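You operate a simulated robot arm through the tools that you are given. There is no shell and no other tool.

You run a simulated robot arm. Do the job below in one go: nothing can be reset, and whatever is moved stays where it is left.

## Task
Dose the slip bottle by the mix card and fill it up to the line.
Fine: into the sliding tray, tray in, soap by the card, water, tray out; spill none. Set down upright: what you pick out. Where these are worked on the way, their far stop is far enough and under half their travel is too little: sliding tray.
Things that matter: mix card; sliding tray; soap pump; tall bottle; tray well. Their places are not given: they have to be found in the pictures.

The check looks at the end state, three seconds after you hand in, the way a careful person would. Anything else that was tipped, shoved, dropped, spilled or broken makes it a failure.

## Robot
A 7-joint arm with a three-finger gripper, fixed in place. Base frame: the origin is at the foot of the arm, x ahead of it, y to its left, z up; the work surface is at about z = 0.88. Lengths are in m, angles in rad, forces in N, time in s.
Its first joint turns from -2.897 to 2.897 rad. Payload 2.69 kg.
The TCP is the grasp point between the finger pads, 0.03 m short of the fingertips. In the tool frame z runs along the fingers and y along their closing line. The gripper opens to 0.128 m. The gripper's body begins 0.117 m behind the TCP.
Orientation is told as [roll, pitch, yaw] about the base's x, y, z axes, in that order, counted from this pose: with the fingers straight down and closing along the base's y, the tool's x points along the base's -x, its y along +y and its z along -z.

## Interface
- The arm moves only by the tool move_arm. Its argument "steps" is a list of rows, each a list of 6 numbers: the shift along the tool's x, y, z in m, then the turn, a rotation vector about the tool's x, y, z in rad. In form: [[dx, dy, dz, rx, ry, rz], ...]. A call has 1 to 20 rows; each row is the pose to reach, as a shift and turn from the pose commanded when the call began, along the tool's axes at that moment. "fingers" is the gripper command, from -1 (shut) to 1 (fully open), values between in proportion, set as the call begins (left out, the last holds). Rows are played at 5 a second. More than 0.05 m and 0.15 rad between two rows, or a gripper value outside its range, and nothing of the call is played. A pose out of reach is approached as far as the arm can. The call stops where the force on the tool passes 90 N (or 10 N more than at its start, if that is more) or the arm is blocked; 0.2 s more then pass. Each finger halts on what it meets, pressing with about 41 N; the grip force reading is that of the motor and also rises with nothing between the fingers. The clock runs only during rows and for 0.2 s after the last one: add rows that repeat a pose to give the fingers time. The reply holds the time, the measured pose of the TCP, the force on the tool along the base axes, the opening and the grip force, in the units named above and with some noise, with the torque about the TCP (base axes, N m) and any sound that the robot's microphone picked up, and new pictures: "pictures" is both (left out), scene, wrist or none.
- Cameras (640 x 400 px; columns grow to the right, rows downward): "scene" is fixed at [0.4103, 0.6356, 1.493]; the picture's right is [-0.84, -0.55, 0.00], its down [-0.43, 0.65, -0.62] and it looks along [0.34, -0.52, -0.78] (base axes); focal length 214 px, centre (320, 200). "wrist" rides on the gripper at [0.058, 0.054, -0.131] in the tool frame; the picture's right is [-0.68, 0.74, 0.00], its down [-0.62, -0.57, -0.55] and it looks along [-0.40, -0.37, 0.84] (tool axes); focal length 234 px, centre (320, 200).
- lift_body(by): slides the trunk up (or, below 0, down) by that many m; the arm rides with it, the base frame stays. It gives what a move gives, with no picture.
- locate(camera, pixels): for up to 12 pixels [column, row] of the newest picture of that camera ("zoom" is the newest enlarged one), the place [x, y, z] in the base frame of the surface seen there, good to about 0.002 m, but the place of the scene camera against the robot may be out by one fixed shift of up to 0.018 m in any direction. It takes no simulated time.
- zoom(camera, box): a new picture of the part [left, top, right, bottom] of that camera's present view, enlarged. It takes no simulated time.
- sign_off(): hands the job in; it is judged then, once.

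Unless the task says otherwise, let go and move clear before handing in.

The tools are called after "Emit:" as a command line: name --pt "numbers of a row" for each row, then --argument value for the rest, lists and objects as JSON in quotes. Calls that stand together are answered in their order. move_arm: Moves the arm, as the interface text tells. Its arguments: {"type":"object","properties":{"steps":{"type":"array"},"fingers":{"type":"number"},"pictures":{"type":"string","enum":["both","scene","wrist","none"]}},"required":["steps"]} The other tools are called the same way: lift_body (by) slides the trunk up or down; locate (camera, pixels) gives the place of the surface under pixels of a picture; zoom (camera, box) takes an enlarged picture of a part of a camera's view; sign_off () hands the job in.

At the start:

```text
time: 0.0
ee_pos: [0.5349, 0.2635, 1.2854]
tcp_rot: [0.0, 0.0, 0.0]
ft_force: [1.1, -0.3, 0.2]
torque: [0.02, -0.04, 0.01]
finger_gap: 0.128
finger_force: 0.0
trunk travel left (down, up): [-0.15, 0.2]
```

scene: 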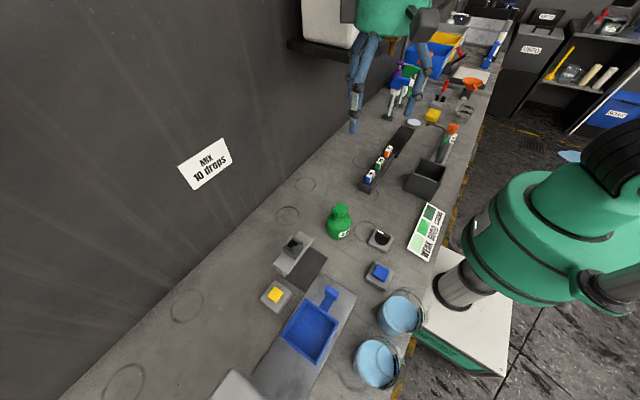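
wrist: 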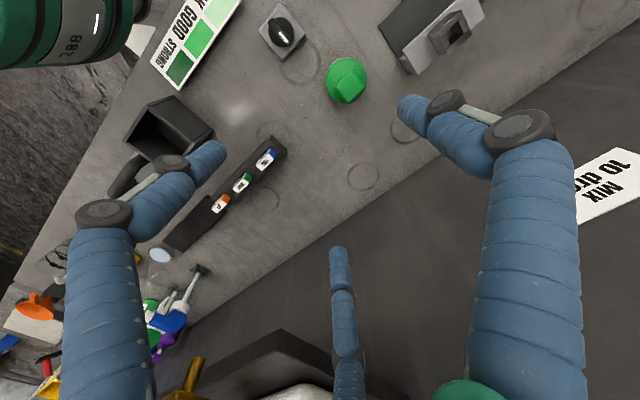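

The scene shows a "MIX 10 drops" card at about (205,163), a green round bottle at (340,222), a blue scoop-like tray at (312,328), blue/yellow/black buttons and bins. I'll zoom in on these before moving.

Emit:
zoom --camera "scene" --box '[160, 120, 300, 210]'

Emit:
zoom --camera "scene" --box '[240, 190, 440, 320]'

Emit:
zoom --camera "scene" --box '[200, 270, 440, 400]'

Emit:
zoom --camera "scene" --box '[340, 80, 500, 210]'

Emit:
zoom --camera "scene" --box '[380, 0, 640, 150]'

Emit:
zoom --camera "wrist" --box '[0, 200, 240, 400]'

Emit:
zoom --camera "wrist" --box '[120, 0, 500, 220]'

```text
4.44 times, centred on (230, 165) of scene
```

zoom: 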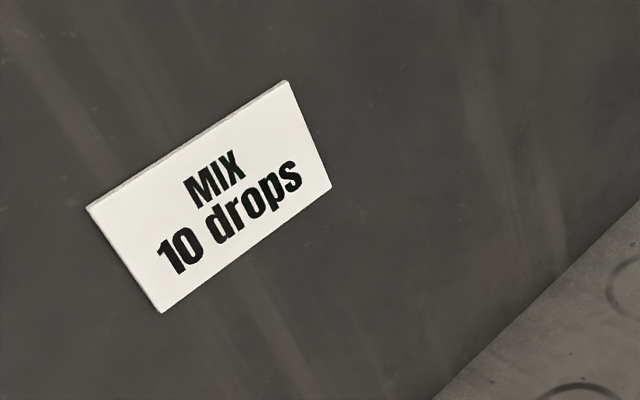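

```text
3.08 times, centred on (340, 255) of scene
```

zoom: 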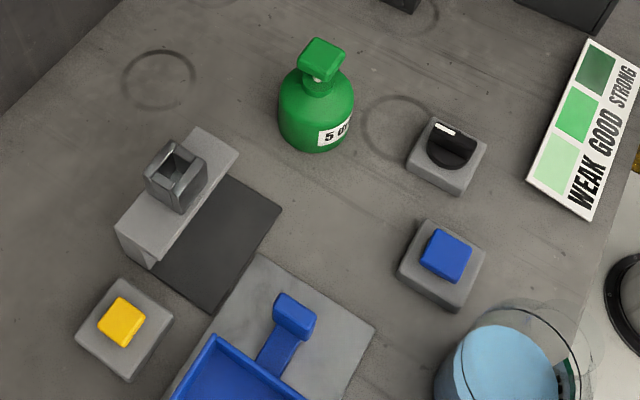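

```text
2.67 times, centred on (320, 335) of scene
```

zoom: 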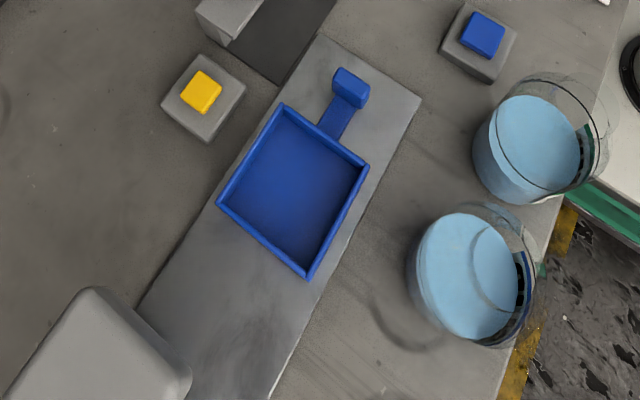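

```text
3.08 times, centred on (420, 145) of scene
```

zoom: 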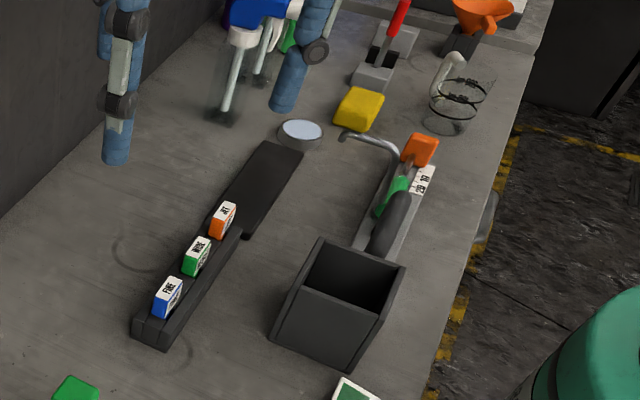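

```text
2.46 times, centred on (510, 75) of scene
```

zoom: 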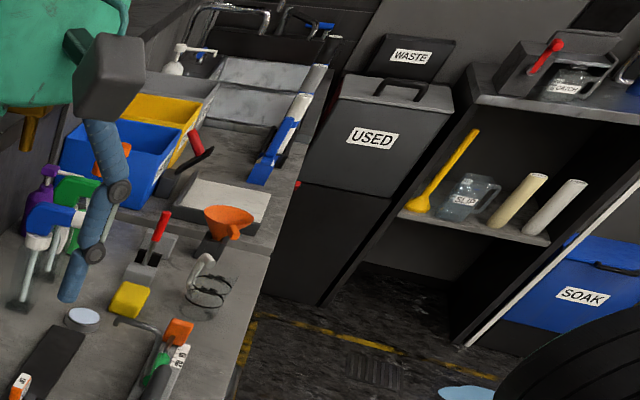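

```text
2.00 times, centred on (120, 300) of wrist
```

zoom: 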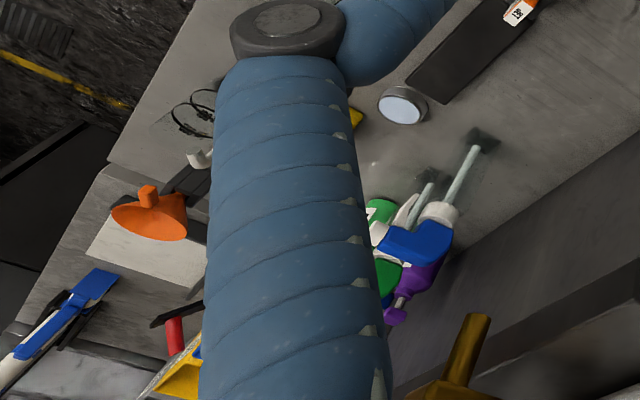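

```text
1.68 times, centred on (310, 110) of wrist
```

zoom: 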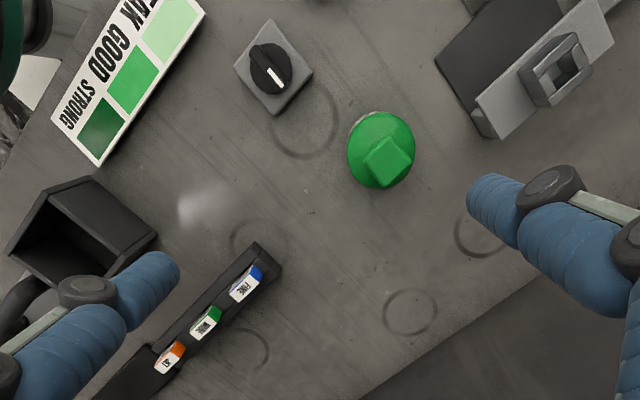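

The card reads "10 drops" and the green pump's label starts "5 dr…". Next I'll measure where the main items stand and look at the pump label and the gray part at the lower edge.

Emit:
locate --camera "scene" --pixels '[[340, 207], [340, 232], [297, 242], [312, 268], [276, 294], [379, 272], [380, 237], [312, 330], [330, 296], [240, 385], [400, 312], [376, 362]]'

Emit:
zoom --camera "scene" --box '[310, 195, 370, 245]'

Emit:
zoom --camera "scene" --box '[380, 60, 480, 130]'

Emit:
zoom --camera "scene" --box '[260, 220, 340, 300]'

Emit:
zoom --camera "scene" --box '[350, 100, 480, 200]'

Emit:
locate --camera "scene" --pixels '[[368, 177], [405, 155], [413, 123], [428, 178], [395, 85], [403, 95], [466, 108], [472, 84], [424, 232], [205, 165], [569, 74], [449, 140]]'

```text
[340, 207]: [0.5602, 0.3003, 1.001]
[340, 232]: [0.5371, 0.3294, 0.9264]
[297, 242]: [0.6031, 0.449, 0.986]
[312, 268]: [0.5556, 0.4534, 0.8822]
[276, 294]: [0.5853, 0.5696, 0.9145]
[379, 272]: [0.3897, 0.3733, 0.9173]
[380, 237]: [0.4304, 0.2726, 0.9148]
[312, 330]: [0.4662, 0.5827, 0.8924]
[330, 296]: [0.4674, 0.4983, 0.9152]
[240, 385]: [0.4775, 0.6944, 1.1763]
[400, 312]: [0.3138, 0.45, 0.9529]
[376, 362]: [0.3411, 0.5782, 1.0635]
```

```text
8.00 times, centred on (340, 220) of scene
```

zoom: 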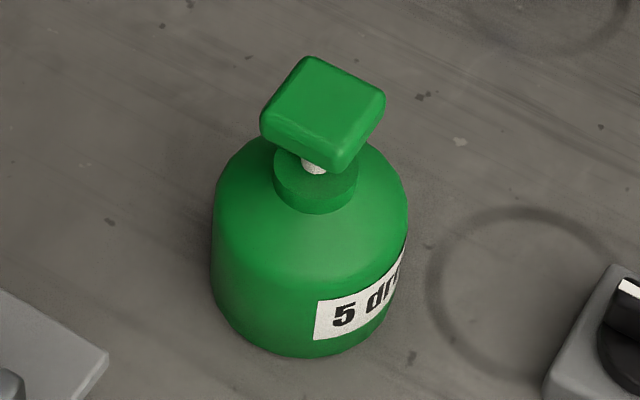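

```text
5.71 times, centred on (430, 95) of scene
```

zoom: 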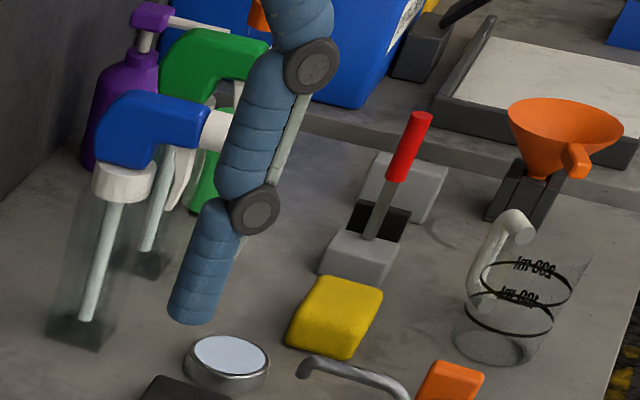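

```text
5.00 times, centred on (300, 260) of scene
```

zoom: 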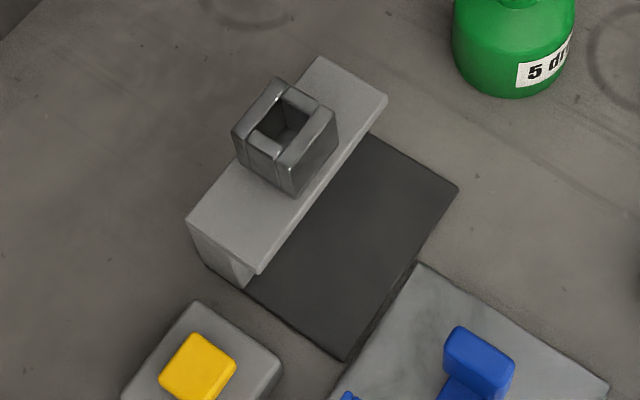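

```text
4.00 times, centred on (415, 150) of scene
```

zoom: 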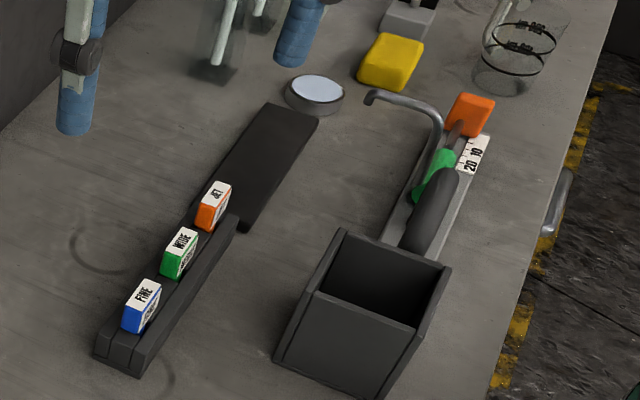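

```text
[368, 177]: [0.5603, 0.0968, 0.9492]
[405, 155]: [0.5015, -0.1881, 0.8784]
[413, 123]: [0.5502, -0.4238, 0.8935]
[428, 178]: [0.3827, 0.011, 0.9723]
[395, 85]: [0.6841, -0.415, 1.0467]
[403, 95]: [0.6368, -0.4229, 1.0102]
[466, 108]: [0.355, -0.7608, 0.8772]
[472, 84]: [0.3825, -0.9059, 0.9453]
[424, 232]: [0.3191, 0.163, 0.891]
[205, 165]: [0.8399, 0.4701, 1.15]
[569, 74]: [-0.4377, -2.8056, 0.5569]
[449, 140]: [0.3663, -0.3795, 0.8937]
```

The pump label is 5 drops per press, so the card means two presses. The blue tray at (312,330) and the gray thing at (240,385) are cut off, so I'll turn the tool and look toward +y with the wrist camera.

Emit:
move_arm --pt "0.0125 0.0145 0 0 0 -0.143" --pt "0.025 0.029 0 0 0 -0.286" --pt "0.0375 0.0435 0 0 0 -0.429" --pt "0.05 0.058 0 0 0 -0.572" --pt "0.0625 0.0725 0 0 0 -0.715" --pt "0.075 0.087 0 0 0 -0.858" --pt "0.0875 0.1015 0 0 0 -1.001" --pt "0.1 0.116 0 0 0 -1.144" --pt "0.1125 0.13 0 0 0 -1.287" --pt "0.125 0.145 0 0 0 -1.43" --pt "0.135 0.157 0 0 0 -1.571" --pt "0.135 0.157 0 0 0 -1.571"

```text
time: 2.6
ee_pos: [0.4, 0.4199, 1.2854]
tcp_rot: [-0.001, -0.001, 1.572]
ft_force: [0.5, -0.5, 0.5]
torque: [-0.01, -0.04, 0.01]
finger_gap: 0.1278
finger_force: 0.0
trunk travel left (down, up): [-0.15, 0.2]
```

scene: 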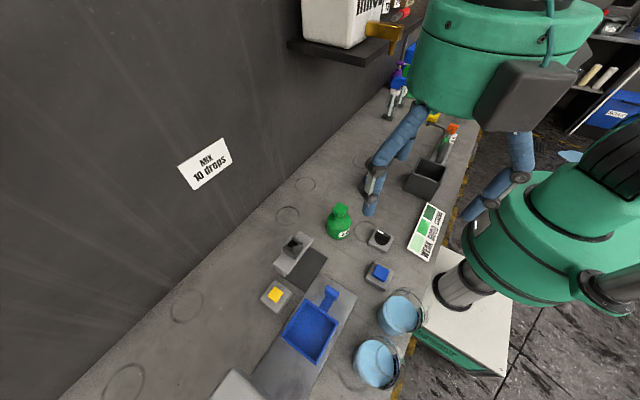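
wrist: 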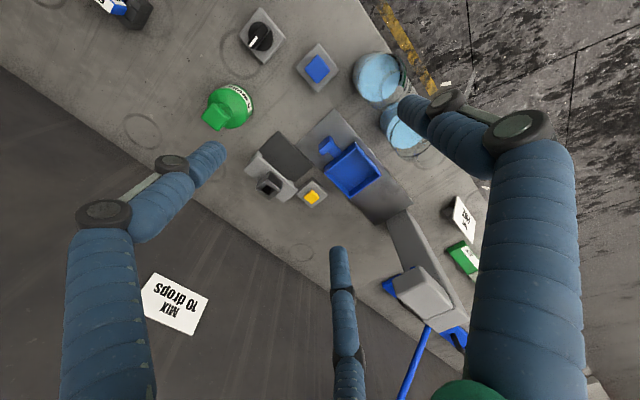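

Emit:
zoom --camera "wrist" --box '[340, 180, 500, 380]'

Emit:
zoom --camera "wrist" --box '[180, 30, 440, 230]'

Emit:
zoom --camera "scene" --box '[280, 0, 420, 90]'

Emit:
locate --camera "wrist" --pixels '[[410, 230], [425, 290], [460, 340], [410, 360], [465, 258], [465, 212], [390, 285], [355, 170], [325, 145], [400, 200], [380, 130], [455, 300]]'

```text
2.00 times, centred on (420, 280) of wrist
```

zoom: 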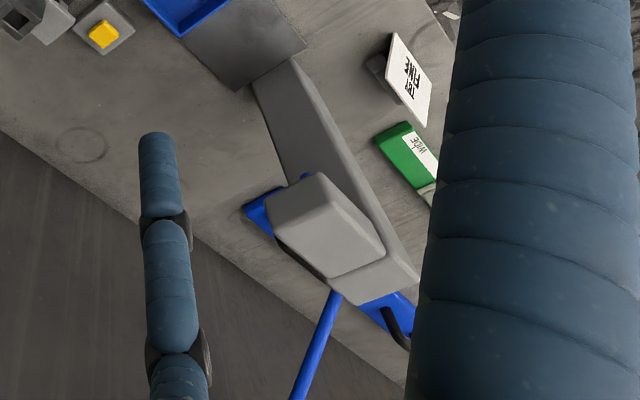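

```text
2.00 times, centred on (310, 130) of wrist
```

zoom: 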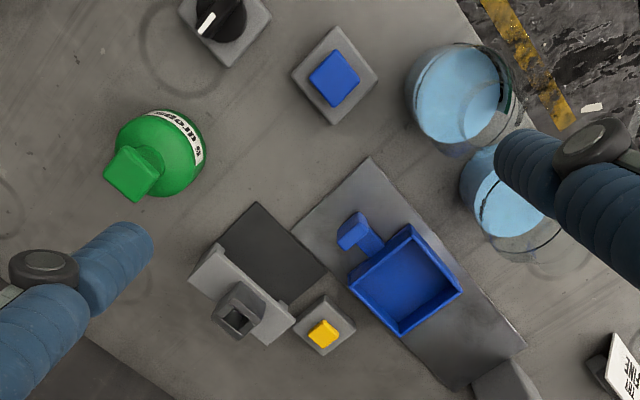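

```text
4.44 times, centred on (350, 45) of scene
```

zoom: 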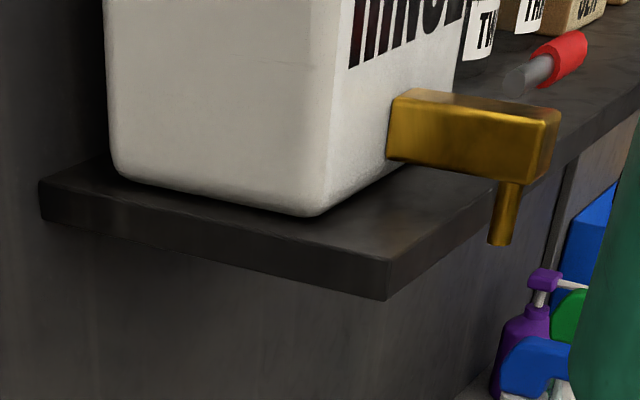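

```text
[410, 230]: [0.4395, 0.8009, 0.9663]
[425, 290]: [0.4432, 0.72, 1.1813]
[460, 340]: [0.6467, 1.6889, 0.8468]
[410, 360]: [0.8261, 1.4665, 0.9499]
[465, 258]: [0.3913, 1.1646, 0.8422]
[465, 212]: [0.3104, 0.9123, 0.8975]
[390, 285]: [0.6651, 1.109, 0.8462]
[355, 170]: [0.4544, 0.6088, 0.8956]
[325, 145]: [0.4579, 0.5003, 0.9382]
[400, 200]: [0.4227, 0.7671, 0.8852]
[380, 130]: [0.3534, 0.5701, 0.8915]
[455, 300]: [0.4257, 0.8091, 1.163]
```

The gray machine stands at y≈0.72–0.9 with a head at z≈1.18 overhanging the slab, so the blue tray probably slides in under it. I'll lower and tilt the camera to look under the head.

Emit:
move_arm --pt "0.004 -0.01 0.04 0 -0.14 0" --pt "0.008 -0.02 0.08 0 -0.28 0" --pt "0.012 -0.03 0.12 0 -0.42 0" --pt "0.016 -0.04 0.16 0 -0.56 0" --pt "0.02 -0.05 0.2 0 -0.7 0" --pt "0.02 -0.05 0.2 0 -0.7 0"

```text
time: 4.0
ee_pos: [0.4499, 0.401, 1.086]
tcp_rot: [0.0, -0.699, 1.571]
ft_force: [0.5, 0.2, -0.3]
torque: [0.07, 0.04, 0.03]
finger_gap: 0.1281
finger_force: 0.1
trunk travel left (down, up): [-0.15, 0.2]
```

scene: 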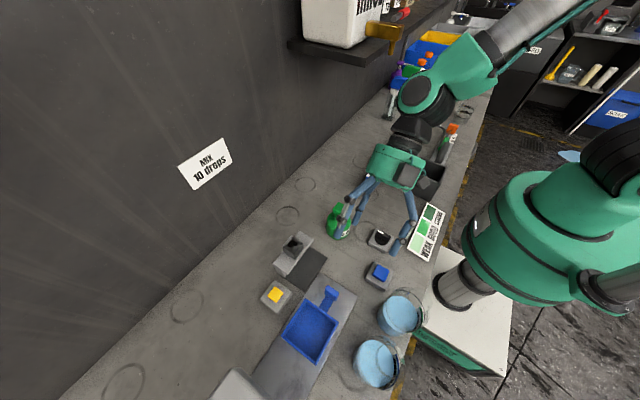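
wrist: 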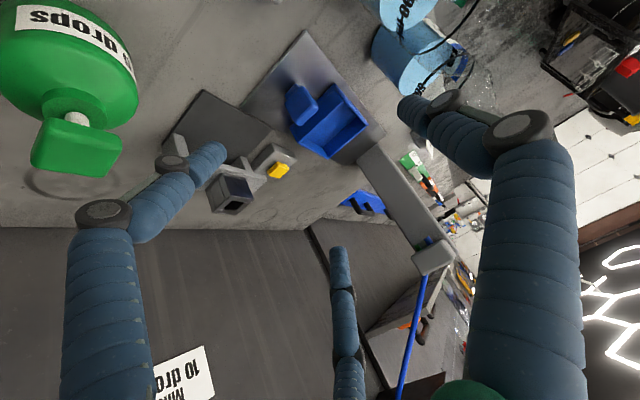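

Emit:
zoom --camera "wrist" --box '[340, 120, 480, 300]'

Emit:
zoom --camera "wrist" --box '[0, 0, 240, 160]'

Emit:
zoom --camera "wrist" --box '[150, 20, 400, 220]'

Emit:
zoom --camera "wrist" --box '[340, 0, 480, 110]'

Emit:
locate --camera "wrist" --pixels '[[430, 255], [420, 240], [390, 180], [405, 210], [410, 225], [430, 270]]'

```text
2.22 times, centred on (410, 210) of wrist
```

zoom: 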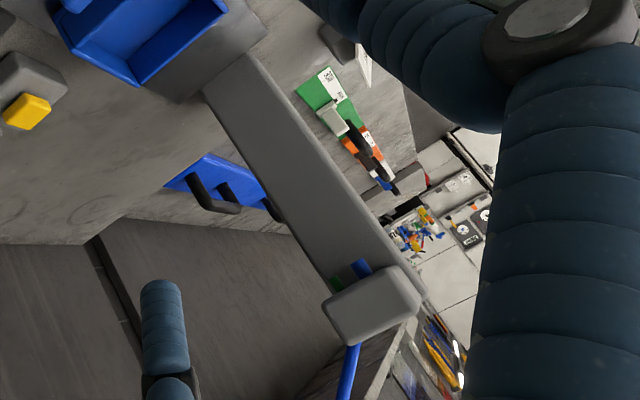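

```text
2.50 times, centred on (120, 80) of wrist
```

zoom: 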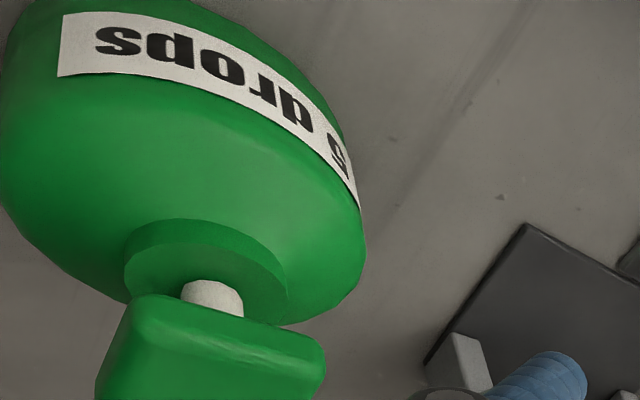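

```text
2.00 times, centred on (275, 120) of wrist
```

zoom: 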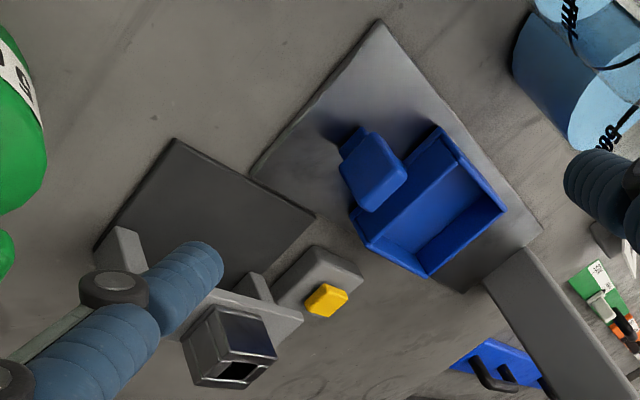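

```text
3.64 times, centred on (410, 55) of wrist
```

zoom: 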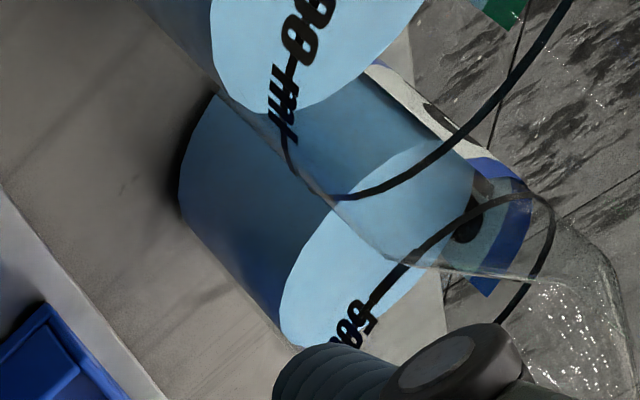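

```text
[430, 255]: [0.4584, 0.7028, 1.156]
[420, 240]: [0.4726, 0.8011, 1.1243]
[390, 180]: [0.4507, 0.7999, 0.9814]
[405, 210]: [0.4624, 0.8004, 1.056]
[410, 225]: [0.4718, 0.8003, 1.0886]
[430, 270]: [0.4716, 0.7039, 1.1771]
```

The head overhangs y≈0.70–0.80 above the slab, and the jugs carry ml marks; no bottle stands here. I'll raise the arm again and turn toward −y to examine the bottles near (400,90) in the scene.

Emit:
move_arm --pt "-0.026 0 -0.03 0 0.14 0" --pt "-0.052 0 -0.061 0 0.28 0" --pt "-0.077 0 -0.092 0 0.42 0" --pt "-0.103 0 -0.122 0 0.56 0" --pt "-0.129 0 -0.153 0 0.7 0" --pictures "none"

```text
time: 5.2
ee_pos: [0.4502, 0.4011, 1.2885]
tcp_rot: [0.0, 0.003, 1.571]
ft_force: [1.1, 0.8, -0.6]
torque: [-0.01, 0.02, -0.06]
finger_gap: 0.1281
finger_force: 0.1
trunk travel left (down, up): [-0.15, 0.2]
```

Back at z≈1.29. Now I'll yaw back and travel toward −y.

Emit:
move_arm --pt "0.0393 -0.002 0 0 0 0.1122" --pt "0.0786 -0.004 0 0 0 0.2244" --pt "0.1179 -0.006 0 0 0 0.3366" --pt "0.1571 -0.008 0 0 0 0.4488" --pt "0.1964 -0.011 0 0 0 0.561" --pt "0.2357 -0.013 0 0 0 0.6732" --pt "0.275 -0.015 0 0 0 0.7854" --pt "0.3143 -0.017 0 0 0 0.8976" --pt "0.3536 -0.019 0 0 0 1.0098" --pt "0.3929 -0.021 0 0 0 1.122" --pt "0.4321 -0.023 0 0 0 1.2342" --pt "0.4714 -0.026 0 0 0 1.3464" --pt "0.5107 -0.028 0 0 0 1.4586" --pt "0.55 -0.03 0 0 0 1.5708" --pt "0.55 -0.03 0 0 0 1.5708"

```text
time: 8.4
ee_pos: [0.4797, -0.1511, 1.2832]
tcp_rot: [-0.002, 0.001, 0.001]
ft_force: [0.2, 0.0, 0.2]
torque: [0.05, 0.01, -0.02]
finger_gap: 0.1279
finger_force: 0.1
trunk travel left (down, up): [-0.15, 0.2]
```

scene: 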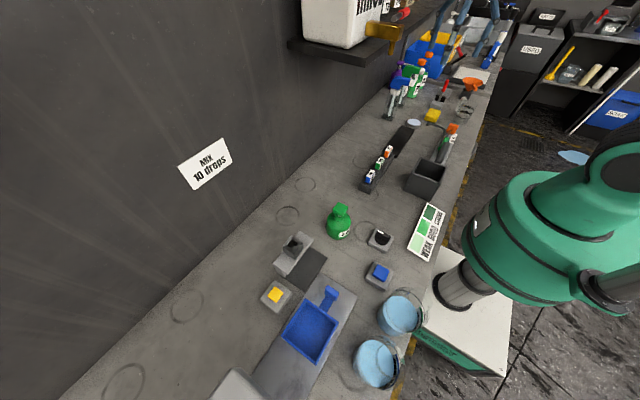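
wrist: 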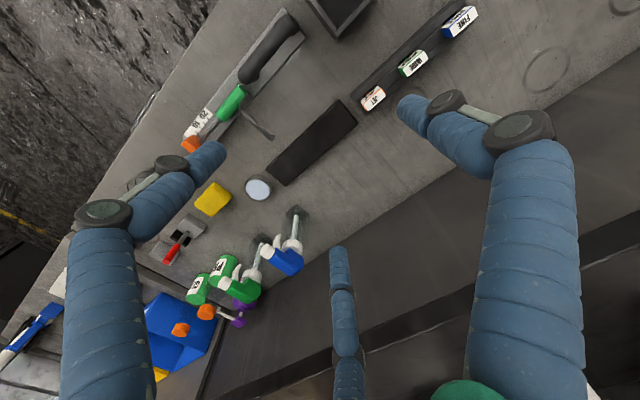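

Emit:
zoom --camera "wrist" --box '[130, 170, 330, 370]'

Emit:
zoom --camera "scene" --box '[370, 30, 500, 130]'

Emit:
zoom --camera "wrist" --box '[170, 0, 490, 200]'

Emit:
locate --camera "wrist" --pixels '[[285, 265], [295, 245], [297, 213], [262, 245], [240, 290], [222, 268], [195, 290], [245, 305], [206, 312], [260, 188], [212, 198], [215, 320]]'

```text
2.00 times, centred on (230, 270) of wrist
```

zoom: 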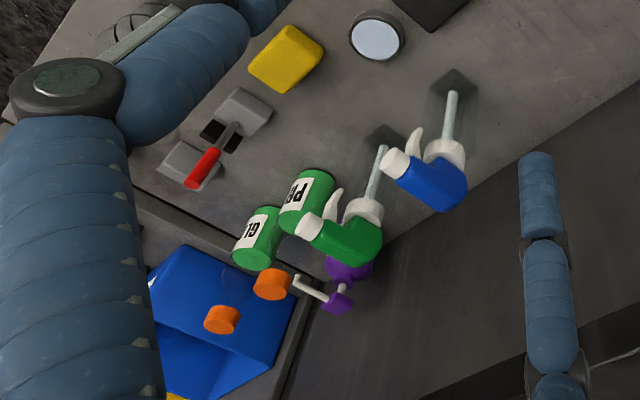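

```text
4.00 times, centred on (435, 80) of scene
```

zoom: 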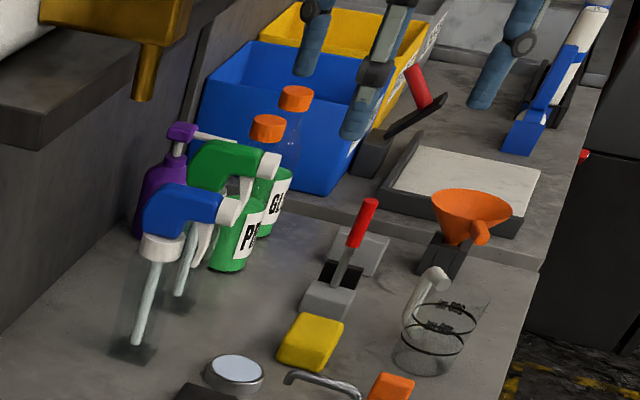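

```text
2.00 times, centred on (330, 100) of wrist
```

zoom: 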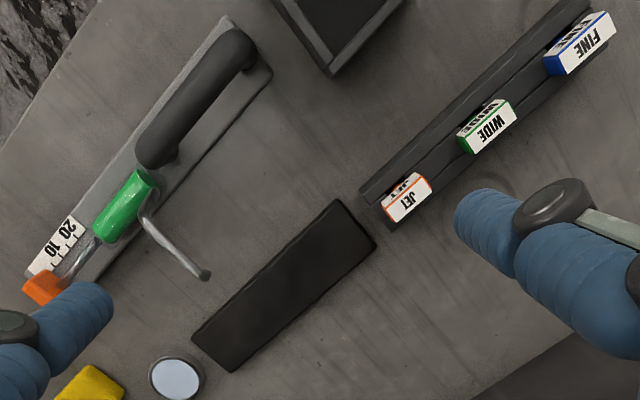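

```text
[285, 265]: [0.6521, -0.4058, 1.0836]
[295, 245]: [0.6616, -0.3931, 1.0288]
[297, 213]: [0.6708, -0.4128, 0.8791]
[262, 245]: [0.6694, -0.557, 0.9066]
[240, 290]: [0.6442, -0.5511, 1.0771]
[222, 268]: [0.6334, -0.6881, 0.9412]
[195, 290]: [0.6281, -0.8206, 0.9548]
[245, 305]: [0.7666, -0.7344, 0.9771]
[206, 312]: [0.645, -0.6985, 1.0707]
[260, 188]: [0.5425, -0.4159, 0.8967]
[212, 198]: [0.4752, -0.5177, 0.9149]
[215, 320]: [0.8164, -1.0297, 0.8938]
```

Two clear spray bottles with blue and green heads stand at about (0.66,-0.40) and (0.66,-0.55), with two orange-capped green bottles behind them. I'll tilt the camera for a closer look at their labels.

Emit:
move_arm --pt "0.006 -0.033 0.025 0 -0.1 0" --pt "0.013 -0.067 0.05 0 -0.2 0" --pt "0.02 -0.1 0.075 0 -0.3 0" --pt "0.027 -0.133 0.1 0 -0.4 0" --pt "0.033 -0.167 0.125 0 -0.5 0" --pt "0.04 -0.2 0.153 0 -0.6 0" --pt "0.04 -0.2 0.153 0 -0.6 0"

```text
time: 10.0
ee_pos: [0.4392, -0.3509, 1.1353]
tcp_rot: [0.0, -0.6, -0.001]
ft_force: [-1.2, 0.1, -0.1]
torque: [0.03, 0.0, 0.0]
finger_gap: 0.1282
finger_force: 0.1
trunk travel left (down, up): [-0.15, 0.2]
```

scene: 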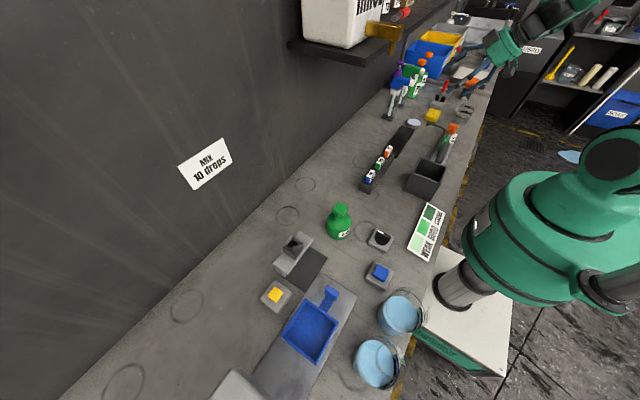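
wrist: 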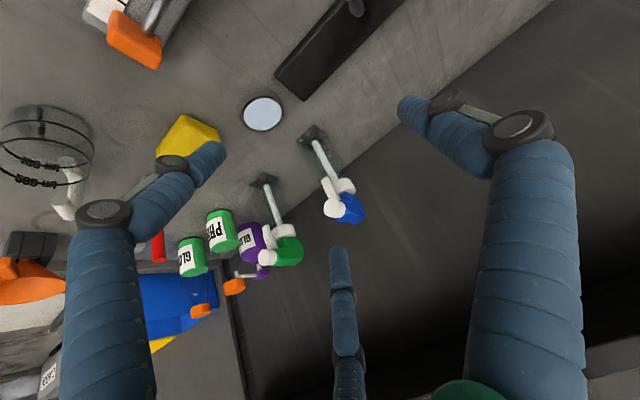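

Emit:
zoom --camera "wrist" --box '[160, 100, 380, 320]'

Emit:
zoom --camera "wrist" --box '[0, 180, 260, 400]'

Emit:
zoom --camera "wrist" --box '[240, 110, 380, 230]'

Emit:
locate --camera "wrist" --pixels '[[350, 208], [330, 185], [318, 155], [313, 135], [290, 250], [275, 225], [268, 185], [262, 260], [222, 230], [190, 258], [300, 132], [326, 132]]'

```text
1.82 times, centred on (270, 210) of wrist
```

zoom: 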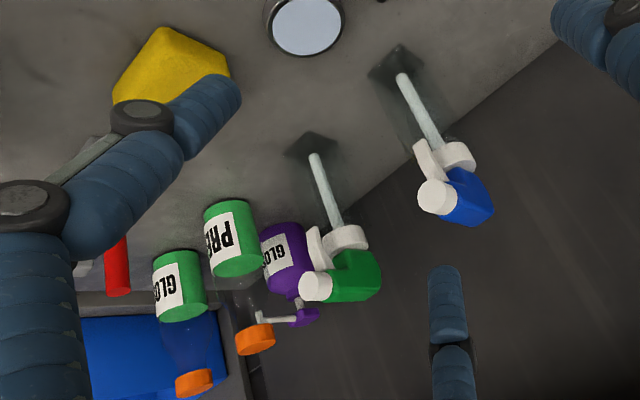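

```text
1.82 times, centred on (130, 290) of wrist
```

zoom: 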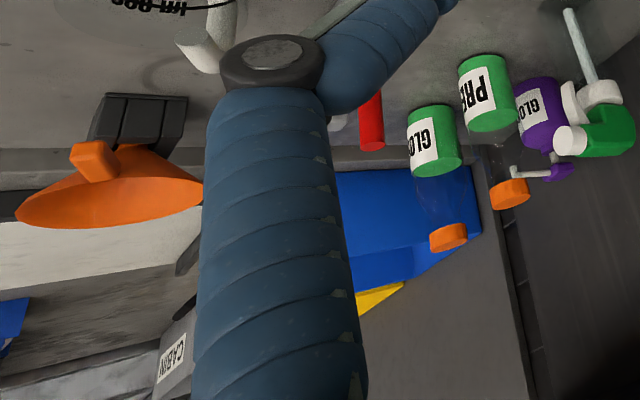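

```text
3.33 times, centred on (310, 170) of wrist
```

zoom: 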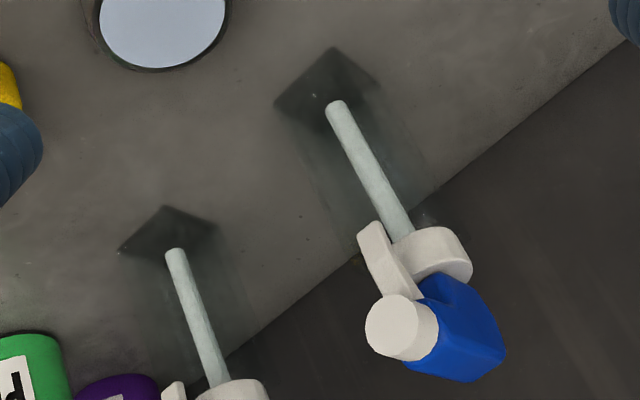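

```text
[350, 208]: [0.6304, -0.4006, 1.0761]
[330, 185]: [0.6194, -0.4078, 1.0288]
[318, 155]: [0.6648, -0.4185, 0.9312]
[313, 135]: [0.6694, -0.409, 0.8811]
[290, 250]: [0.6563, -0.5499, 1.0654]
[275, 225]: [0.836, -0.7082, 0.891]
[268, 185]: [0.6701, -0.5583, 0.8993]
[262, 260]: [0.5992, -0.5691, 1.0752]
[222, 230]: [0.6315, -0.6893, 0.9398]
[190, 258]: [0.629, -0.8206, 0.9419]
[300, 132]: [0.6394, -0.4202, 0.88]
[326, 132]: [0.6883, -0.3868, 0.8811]
```

The labels read GLOSS, PRE…, GLOSS — no slip bottle here. I'll go back up and look at the +y end of the bench, which the scene camera cannot see.

Emit:
move_arm --pt "0.0 0.04 -0.04 0 0.1 0" --pt "0.0 0.08 -0.08 0 0.2 0" --pt "-0.01 0.12 -0.12 0 0.3 0" --pt "-0.02 0.16 -0.16 0 0.4 0" --pt "-0.03 0.2 -0.2 0 0.5 0" --pt "-0.03 0.24 -0.2 0 0.6 0" --pictures "none"

Emit:
lift_body --by 0.15

```text
refused: row 1 steps farther than a row can; nothing moved
```

```text
time: 11.8
ee_pos: [0.4399, -0.3492, 1.2863]
tcp_rot: [-0.001, -0.601, 0.001]
ft_force: [0.2, -0.4, 0.8]
torque: [0.01, 0.01, -0.02]
finger_gap: 0.128
finger_force: 0.1
trunk travel left (down, up): [-0.3, 0.05]
```

One row was too long; the trunk is now up 0.15. I'll level the tool while moving +y, in shorter rows.

Emit:
move_arm --pt "0 0.045 0 0 0.1 0" --pt "0 0.09 0 0 0.2 0" --pt "0 0.135 0 0 0.3 0" --pt "0 0.18 0 0 0.4 0" --pt "0 0.225 0 0 0.5 0" --pt "0 0.27 0 0 0.6 0" --pictures "none"

Emit:
move_arm --pt "0.005 0.045 0 0 0 -0.12" --pt "0.01 0.09 0 0 0 -0.24" --pt "0.015 0.135 0 0 0 -0.36" --pt "0.02 0.18 0 0 0 -0.48" --pt "0.025 0.225 0 0 0 -0.6" --pt "0.03 0.27 0 0 0 -0.72" --pt "0.035 0.315 0 0 0 -0.84" --pt "0.04 0.36 0 0 0 -0.96" --pt "0.045 0.405 0 0 0 -1.08" --pt "0.05 0.45 0 0 0 -1.2" --pt "0.055 0.495 0 0 0 -1.32" --pt "0.06 0.54 0 0 0 -1.44" --pt "0.065 0.585 0 0 0 -1.571" --pt "0.07 0.63 0 0 0 -1.7" --pt "0.075 0.675 0 0 0 -1.83" --pt "0.075 0.675 0 0 0 -1.83"

```text
time: 13.2
ee_pos: [0.4401, -0.0802, 1.2865]
tcp_rot: [0.0, 0.002, 0.0]
ft_force: [-0.7, -0.4, 0.2]
torque: [0.0, 0.01, 0.03]
finger_gap: 0.1281
finger_force: 0.1
trunk travel left (down, up): [-0.3, 0.05]
```

```text
time: 16.6
ee_pos: [0.3641, 0.5953, 1.286]
tcp_rot: [0.0, 0.001, 1.832]
ft_force: [-0.8, 0.6, 0.0]
torque: [-0.04, 0.0, -0.01]
finger_gap: 0.1279
finger_force: 0.0
trunk travel left (down, up): [-0.3, 0.05]
```

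scene: 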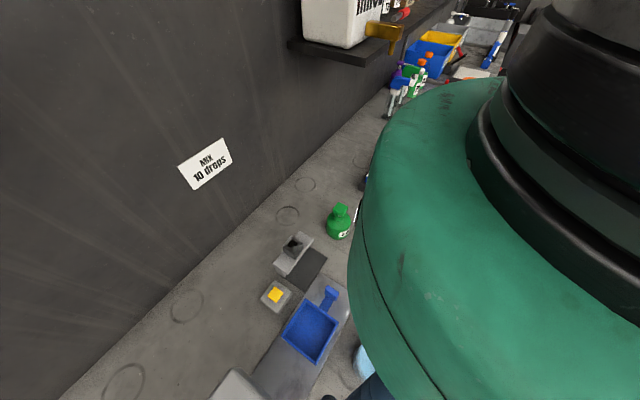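
wrist: 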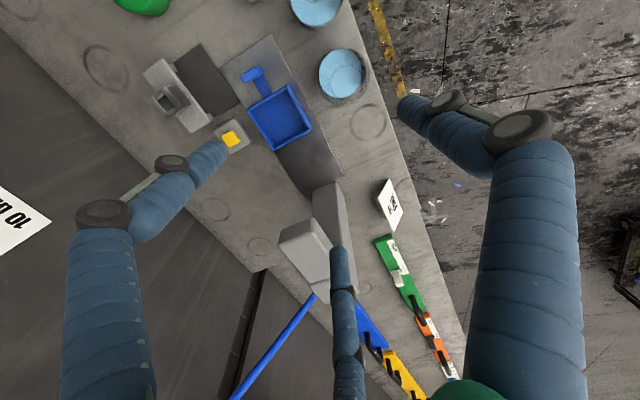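

Emit:
zoom --camera "wrist" --box '[220, 160, 480, 400]'

Emit:
zoom --camera "wrist" --box '[360, 160, 480, 260]'

Emit:
zoom --camera "scene" --box '[290, 0, 450, 100]'

```text
1.67 times, centred on (350, 280) of wrist
```

zoom: 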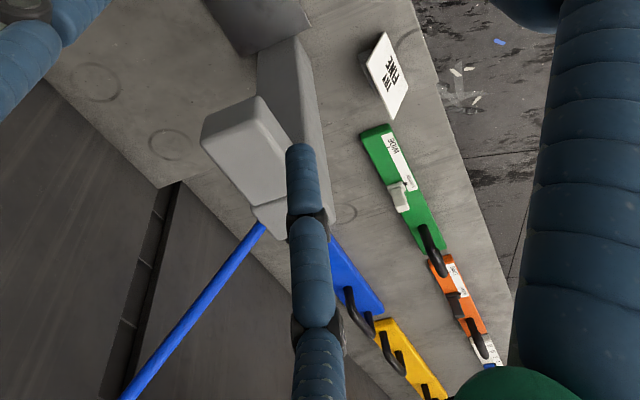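

```text
4.00 times, centred on (420, 210) of wrist
```

zoom: 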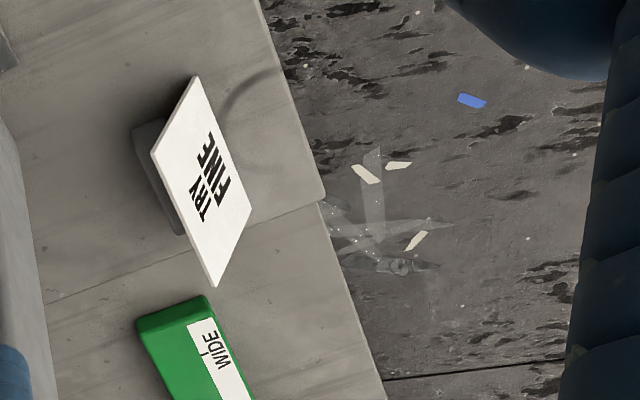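

```text
4.00 times, centred on (370, 50) of scene
```

zoom: 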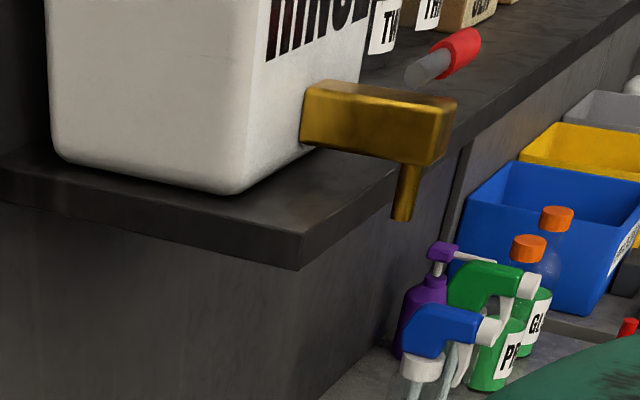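

Nothing bottle-like stands at the +y end (only a "TRY FINE" card and scrapers). The two clear spray bottles are the likely candidates, so I'll return for a near-horizontal view of them.

Emit:
move_arm --pt "0.0489 0.0091 0 0 0 0.0916" --pt "0.0978 0.0182 0 0 0 0.1832" --pt "0.1467 0.0273 0 0 0 0.2748" --pt "0.1956 0.0364 0 0 0 0.3664" --pt "0.2445 0.0455 0 0 0 0.458" --pt "0.2934 0.0546 0 0 0 0.5496" --pt "0.3423 0.0637 0 0 0 0.6412" --pt "0.3912 0.0728 0 0 0 0.7328" --pt "0.4401 0.0819 0 0 0 0.8244" --pt "0.489 0.091 0 0 0 0.916" --pt "0.5379 0.1001 0 0 0 1.0076" --pt "0.5868 0.1092 0 0 0 1.0992" --pt "0.6357 0.1183 0 0 0 1.1908" --pt "0.6846 0.1274 0 0 0 1.2824" --pt "0.7335 0.1365 0 0 0 1.374" --pt "0.7824 0.1456 0 0 0 1.4656" --pt "0.8313 0.1547 0 0 0 1.5572" --pt "0.8802 0.1638 0 0 0 1.6488" --pt "0.9291 0.1729 0 0 0 1.7404" --pt "0.978 0.182 0 0 0 1.832" --pictures "none"

Emit:
move_arm --pt "0 0 0.03 0 -0.13 0" --pt "0 0 0.06 0 -0.26 0" --pt "0 0 0.09 0 -0.39 0" --pt "0 0 0.12 0 -0.52 0" --pt "0 0 0.15 0 -0.65 0" --pt "0 0 0.18 0 -0.78 0" --pt "0 0 0.2 0 -0.91 0" --pt "0 0 0.2 0 -0.91 0"

```text
time: 20.8
ee_pos: [0.439, -0.4008, 1.2829]
tcp_rot: [0.001, 0.0, -0.004]
ft_force: [-0.1, -0.4, -0.3]
torque: [-0.01, 0.0, 0.0]
finger_gap: 0.1279
finger_force: 0.1
trunk travel left (down, up): [-0.3, 0.05]
```

```text
time: 22.6
ee_pos: [0.4396, -0.3913, 1.0795]
tcp_rot: [0.015, -0.907, -0.013]
ft_force: [-0.7, 0.1, -0.3]
torque: [0.01, 0.0, 0.02]
finger_gap: 0.1281
finger_force: 0.0
trunk travel left (down, up): [-0.3, 0.05]
```

scene: 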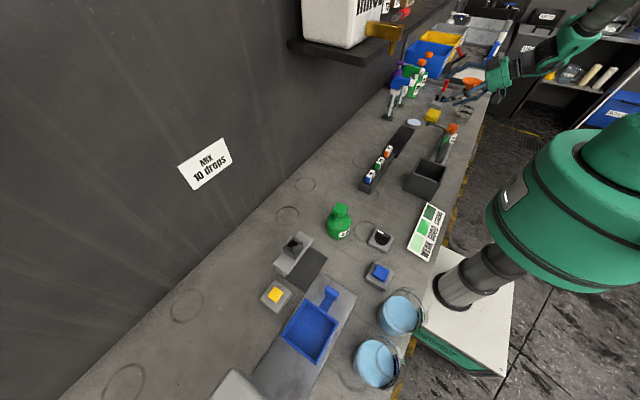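
wrist: 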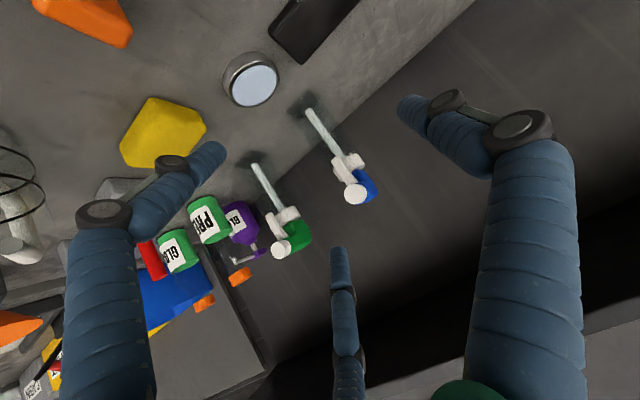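

Emit:
zoom --camera "wrist" --box '[240, 80, 400, 220]'

Emit:
zoom --camera "wrist" --box '[130, 140, 330, 340]'

Emit:
zoom --camera "wrist" --box '[0, 100, 160, 400]'

```text
2.86 times, centred on (320, 150) of wrist
```

zoom: 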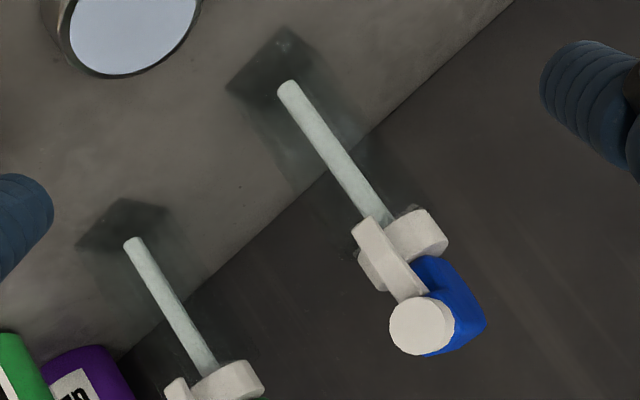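

```text
2.00 times, centred on (230, 240) of wrist
```

zoom: 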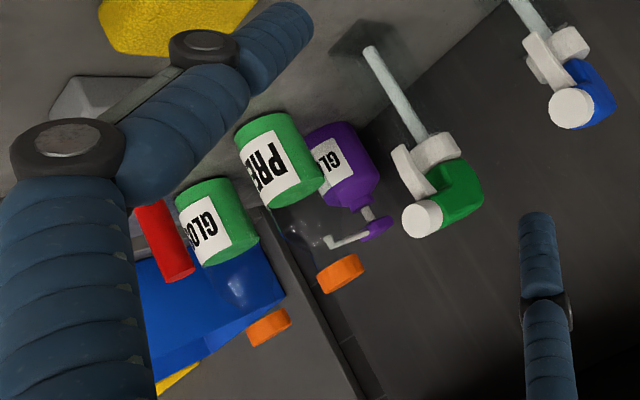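

```text
1.33 times, centred on (80, 250) of wrist
```

zoom: 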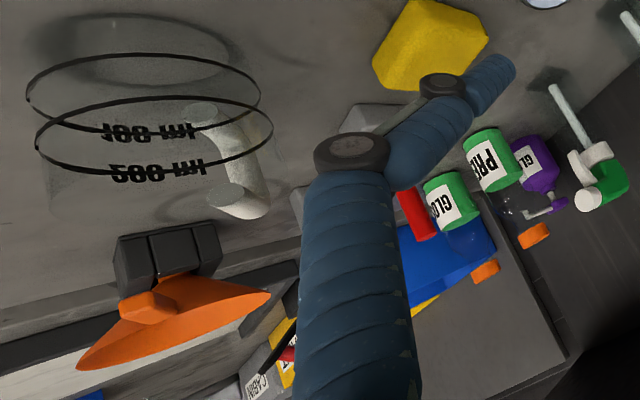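

Neither spray bottle shows a slip label or fill line. The two jugs of blue liquid by the tray, at (400,312) and (376,362) in the scene, have labels on the robot's side, so I'll go read those.

Emit:
move_arm --pt "0 0 -0.03 0 0.13 0" --pt "0 0 -0.06 0 0.26 0" --pt "0 0 -0.09 0 0.39 0" --pt "0 0 -0.12 0 0.52 0" --pt "0 0 -0.15 0 0.65 0" --pt "0 0 -0.18 0 0.78 0" --pt "0 0 -0.2 0 0.907 0" --pictures "none"

```text
time: 24.1
ee_pos: [0.2834, -0.3938, 1.2098]
tcp_rot: [0.001, -0.002, -0.001]
ft_force: [0.0, 0.0, -0.2]
torque: [-0.01, -0.01, -0.01]
finger_gap: 0.1281
finger_force: 0.1
trunk travel left (down, up): [-0.3, 0.05]
```

Emit:
move_arm --pt "0.002 0.0481 0 0 0 -0.1122" --pt "0.002 0.0962 0 0 0 -0.2244" --pt "0.002 0.1443 0 0 0 -0.3366" --pt "0.002 0.1924 0 0 0 -0.4488" --pt "0.002 0.2405 0 0 0 -0.561" --pt "0.002 0.2886 0 0 0 -0.6732" --pt "0.002 0.3367 0 0 0 -0.7854" --pt "0.01 0.3848 0 0 0 -0.8976" --pt "0.02 0.4329 0 0 0 -1.0098" --pt "0.03 0.481 0 0 0 -1.122" --pt "0.04 0.5291 0 0 0 -1.2342" --pt "0.05 0.5772 0 0 0 -1.3464" --pt "0.066 0.6253 0 0 0 -1.4586" --pt "0.083 0.67 0 0 0 -1.5708" --pt "0.083 0.67 0 0 0 -1.5708"

```text
refused: row 13 steps farther than a row can; nothing moved
```

Emit:
move_arm --pt "0.002 0.0481 0 0 0 -0.1122" --pt "0.002 0.0962 0 0 0 -0.2244" --pt "0.002 0.1443 0 0 0 -0.3366" --pt "0.002 0.1924 0 0 0 -0.4488" --pt "0.002 0.2405 0 0 0 -0.561" --pt "0.002 0.2886 0 0 0 -0.6732" --pt "0.002 0.3367 0 0 0 -0.7854" --pt "0.01 0.3848 0 0 0 -0.8976" --pt "0.02 0.4329 0 0 0 -1.0098" --pt "0.03 0.481 0 0 0 -1.122" --pt "0.04 0.5291 0 0 0 -1.2342" --pt "0.05 0.5772 0 0 0 -1.3464" --pt "0.06 0.6253 0 0 0 -1.4586" --pt "0.075 0.67 0 0 0 -1.5708" --pt "0.083 0.67 0 0 0 -1.5708"

```text
time: 27.4
ee_pos: [0.1994, 0.2767, 1.2065]
tcp_rot: [-0.002, 0.001, 1.571]
ft_force: [1.3, 0.1, -0.1]
torque: [-0.05, 0.02, 0.0]
finger_gap: 0.1282
finger_force: 0.0
trunk travel left (down, up): [-0.3, 0.05]
```

scene: 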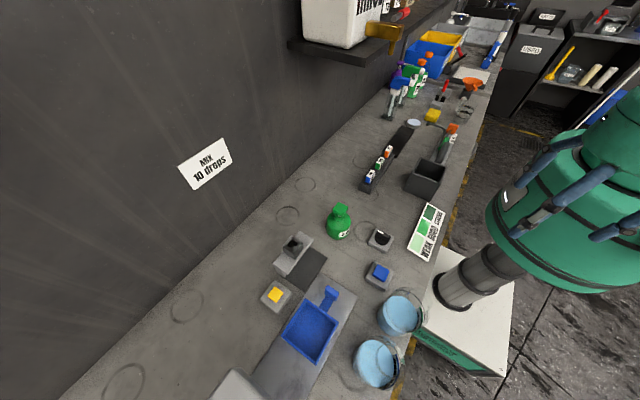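
wrist: 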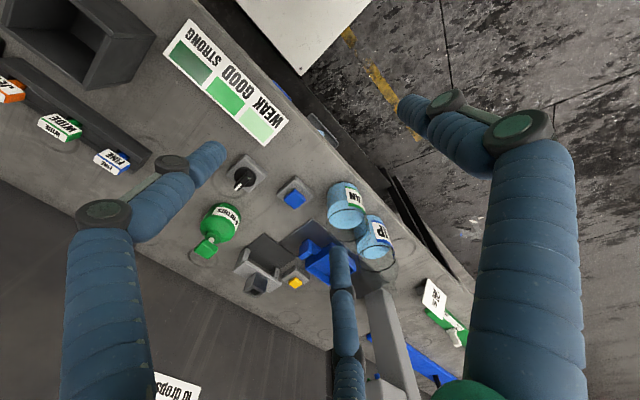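

Emit:
zoom --camera "wrist" --box '[310, 160, 410, 270]'

Emit:
zoom --camera "wrist" --box '[180, 130, 440, 340]'

Emit:
locate --camera "wrist" --pixels '[[345, 195], [358, 200], [373, 232], [384, 235], [294, 198], [243, 180], [210, 245], [340, 220], [365, 250]]'

```text
3.64 times, centred on (360, 215) of wrist
```

zoom: 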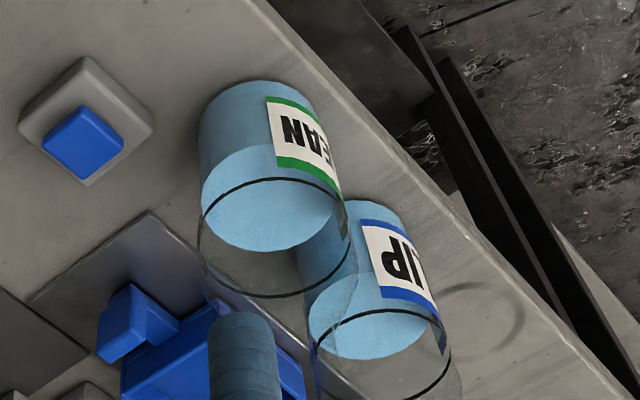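

```text
1.90 times, centred on (310, 235) of wrist
```

zoom: 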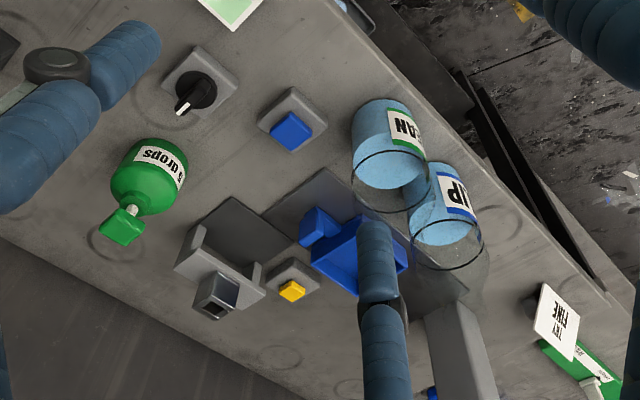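

```text
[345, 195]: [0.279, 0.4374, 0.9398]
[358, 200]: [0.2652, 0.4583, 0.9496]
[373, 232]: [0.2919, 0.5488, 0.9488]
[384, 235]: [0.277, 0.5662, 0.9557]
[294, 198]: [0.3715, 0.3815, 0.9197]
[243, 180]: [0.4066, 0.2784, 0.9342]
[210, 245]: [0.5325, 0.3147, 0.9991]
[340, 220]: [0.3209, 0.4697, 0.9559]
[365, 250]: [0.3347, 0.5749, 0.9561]
```

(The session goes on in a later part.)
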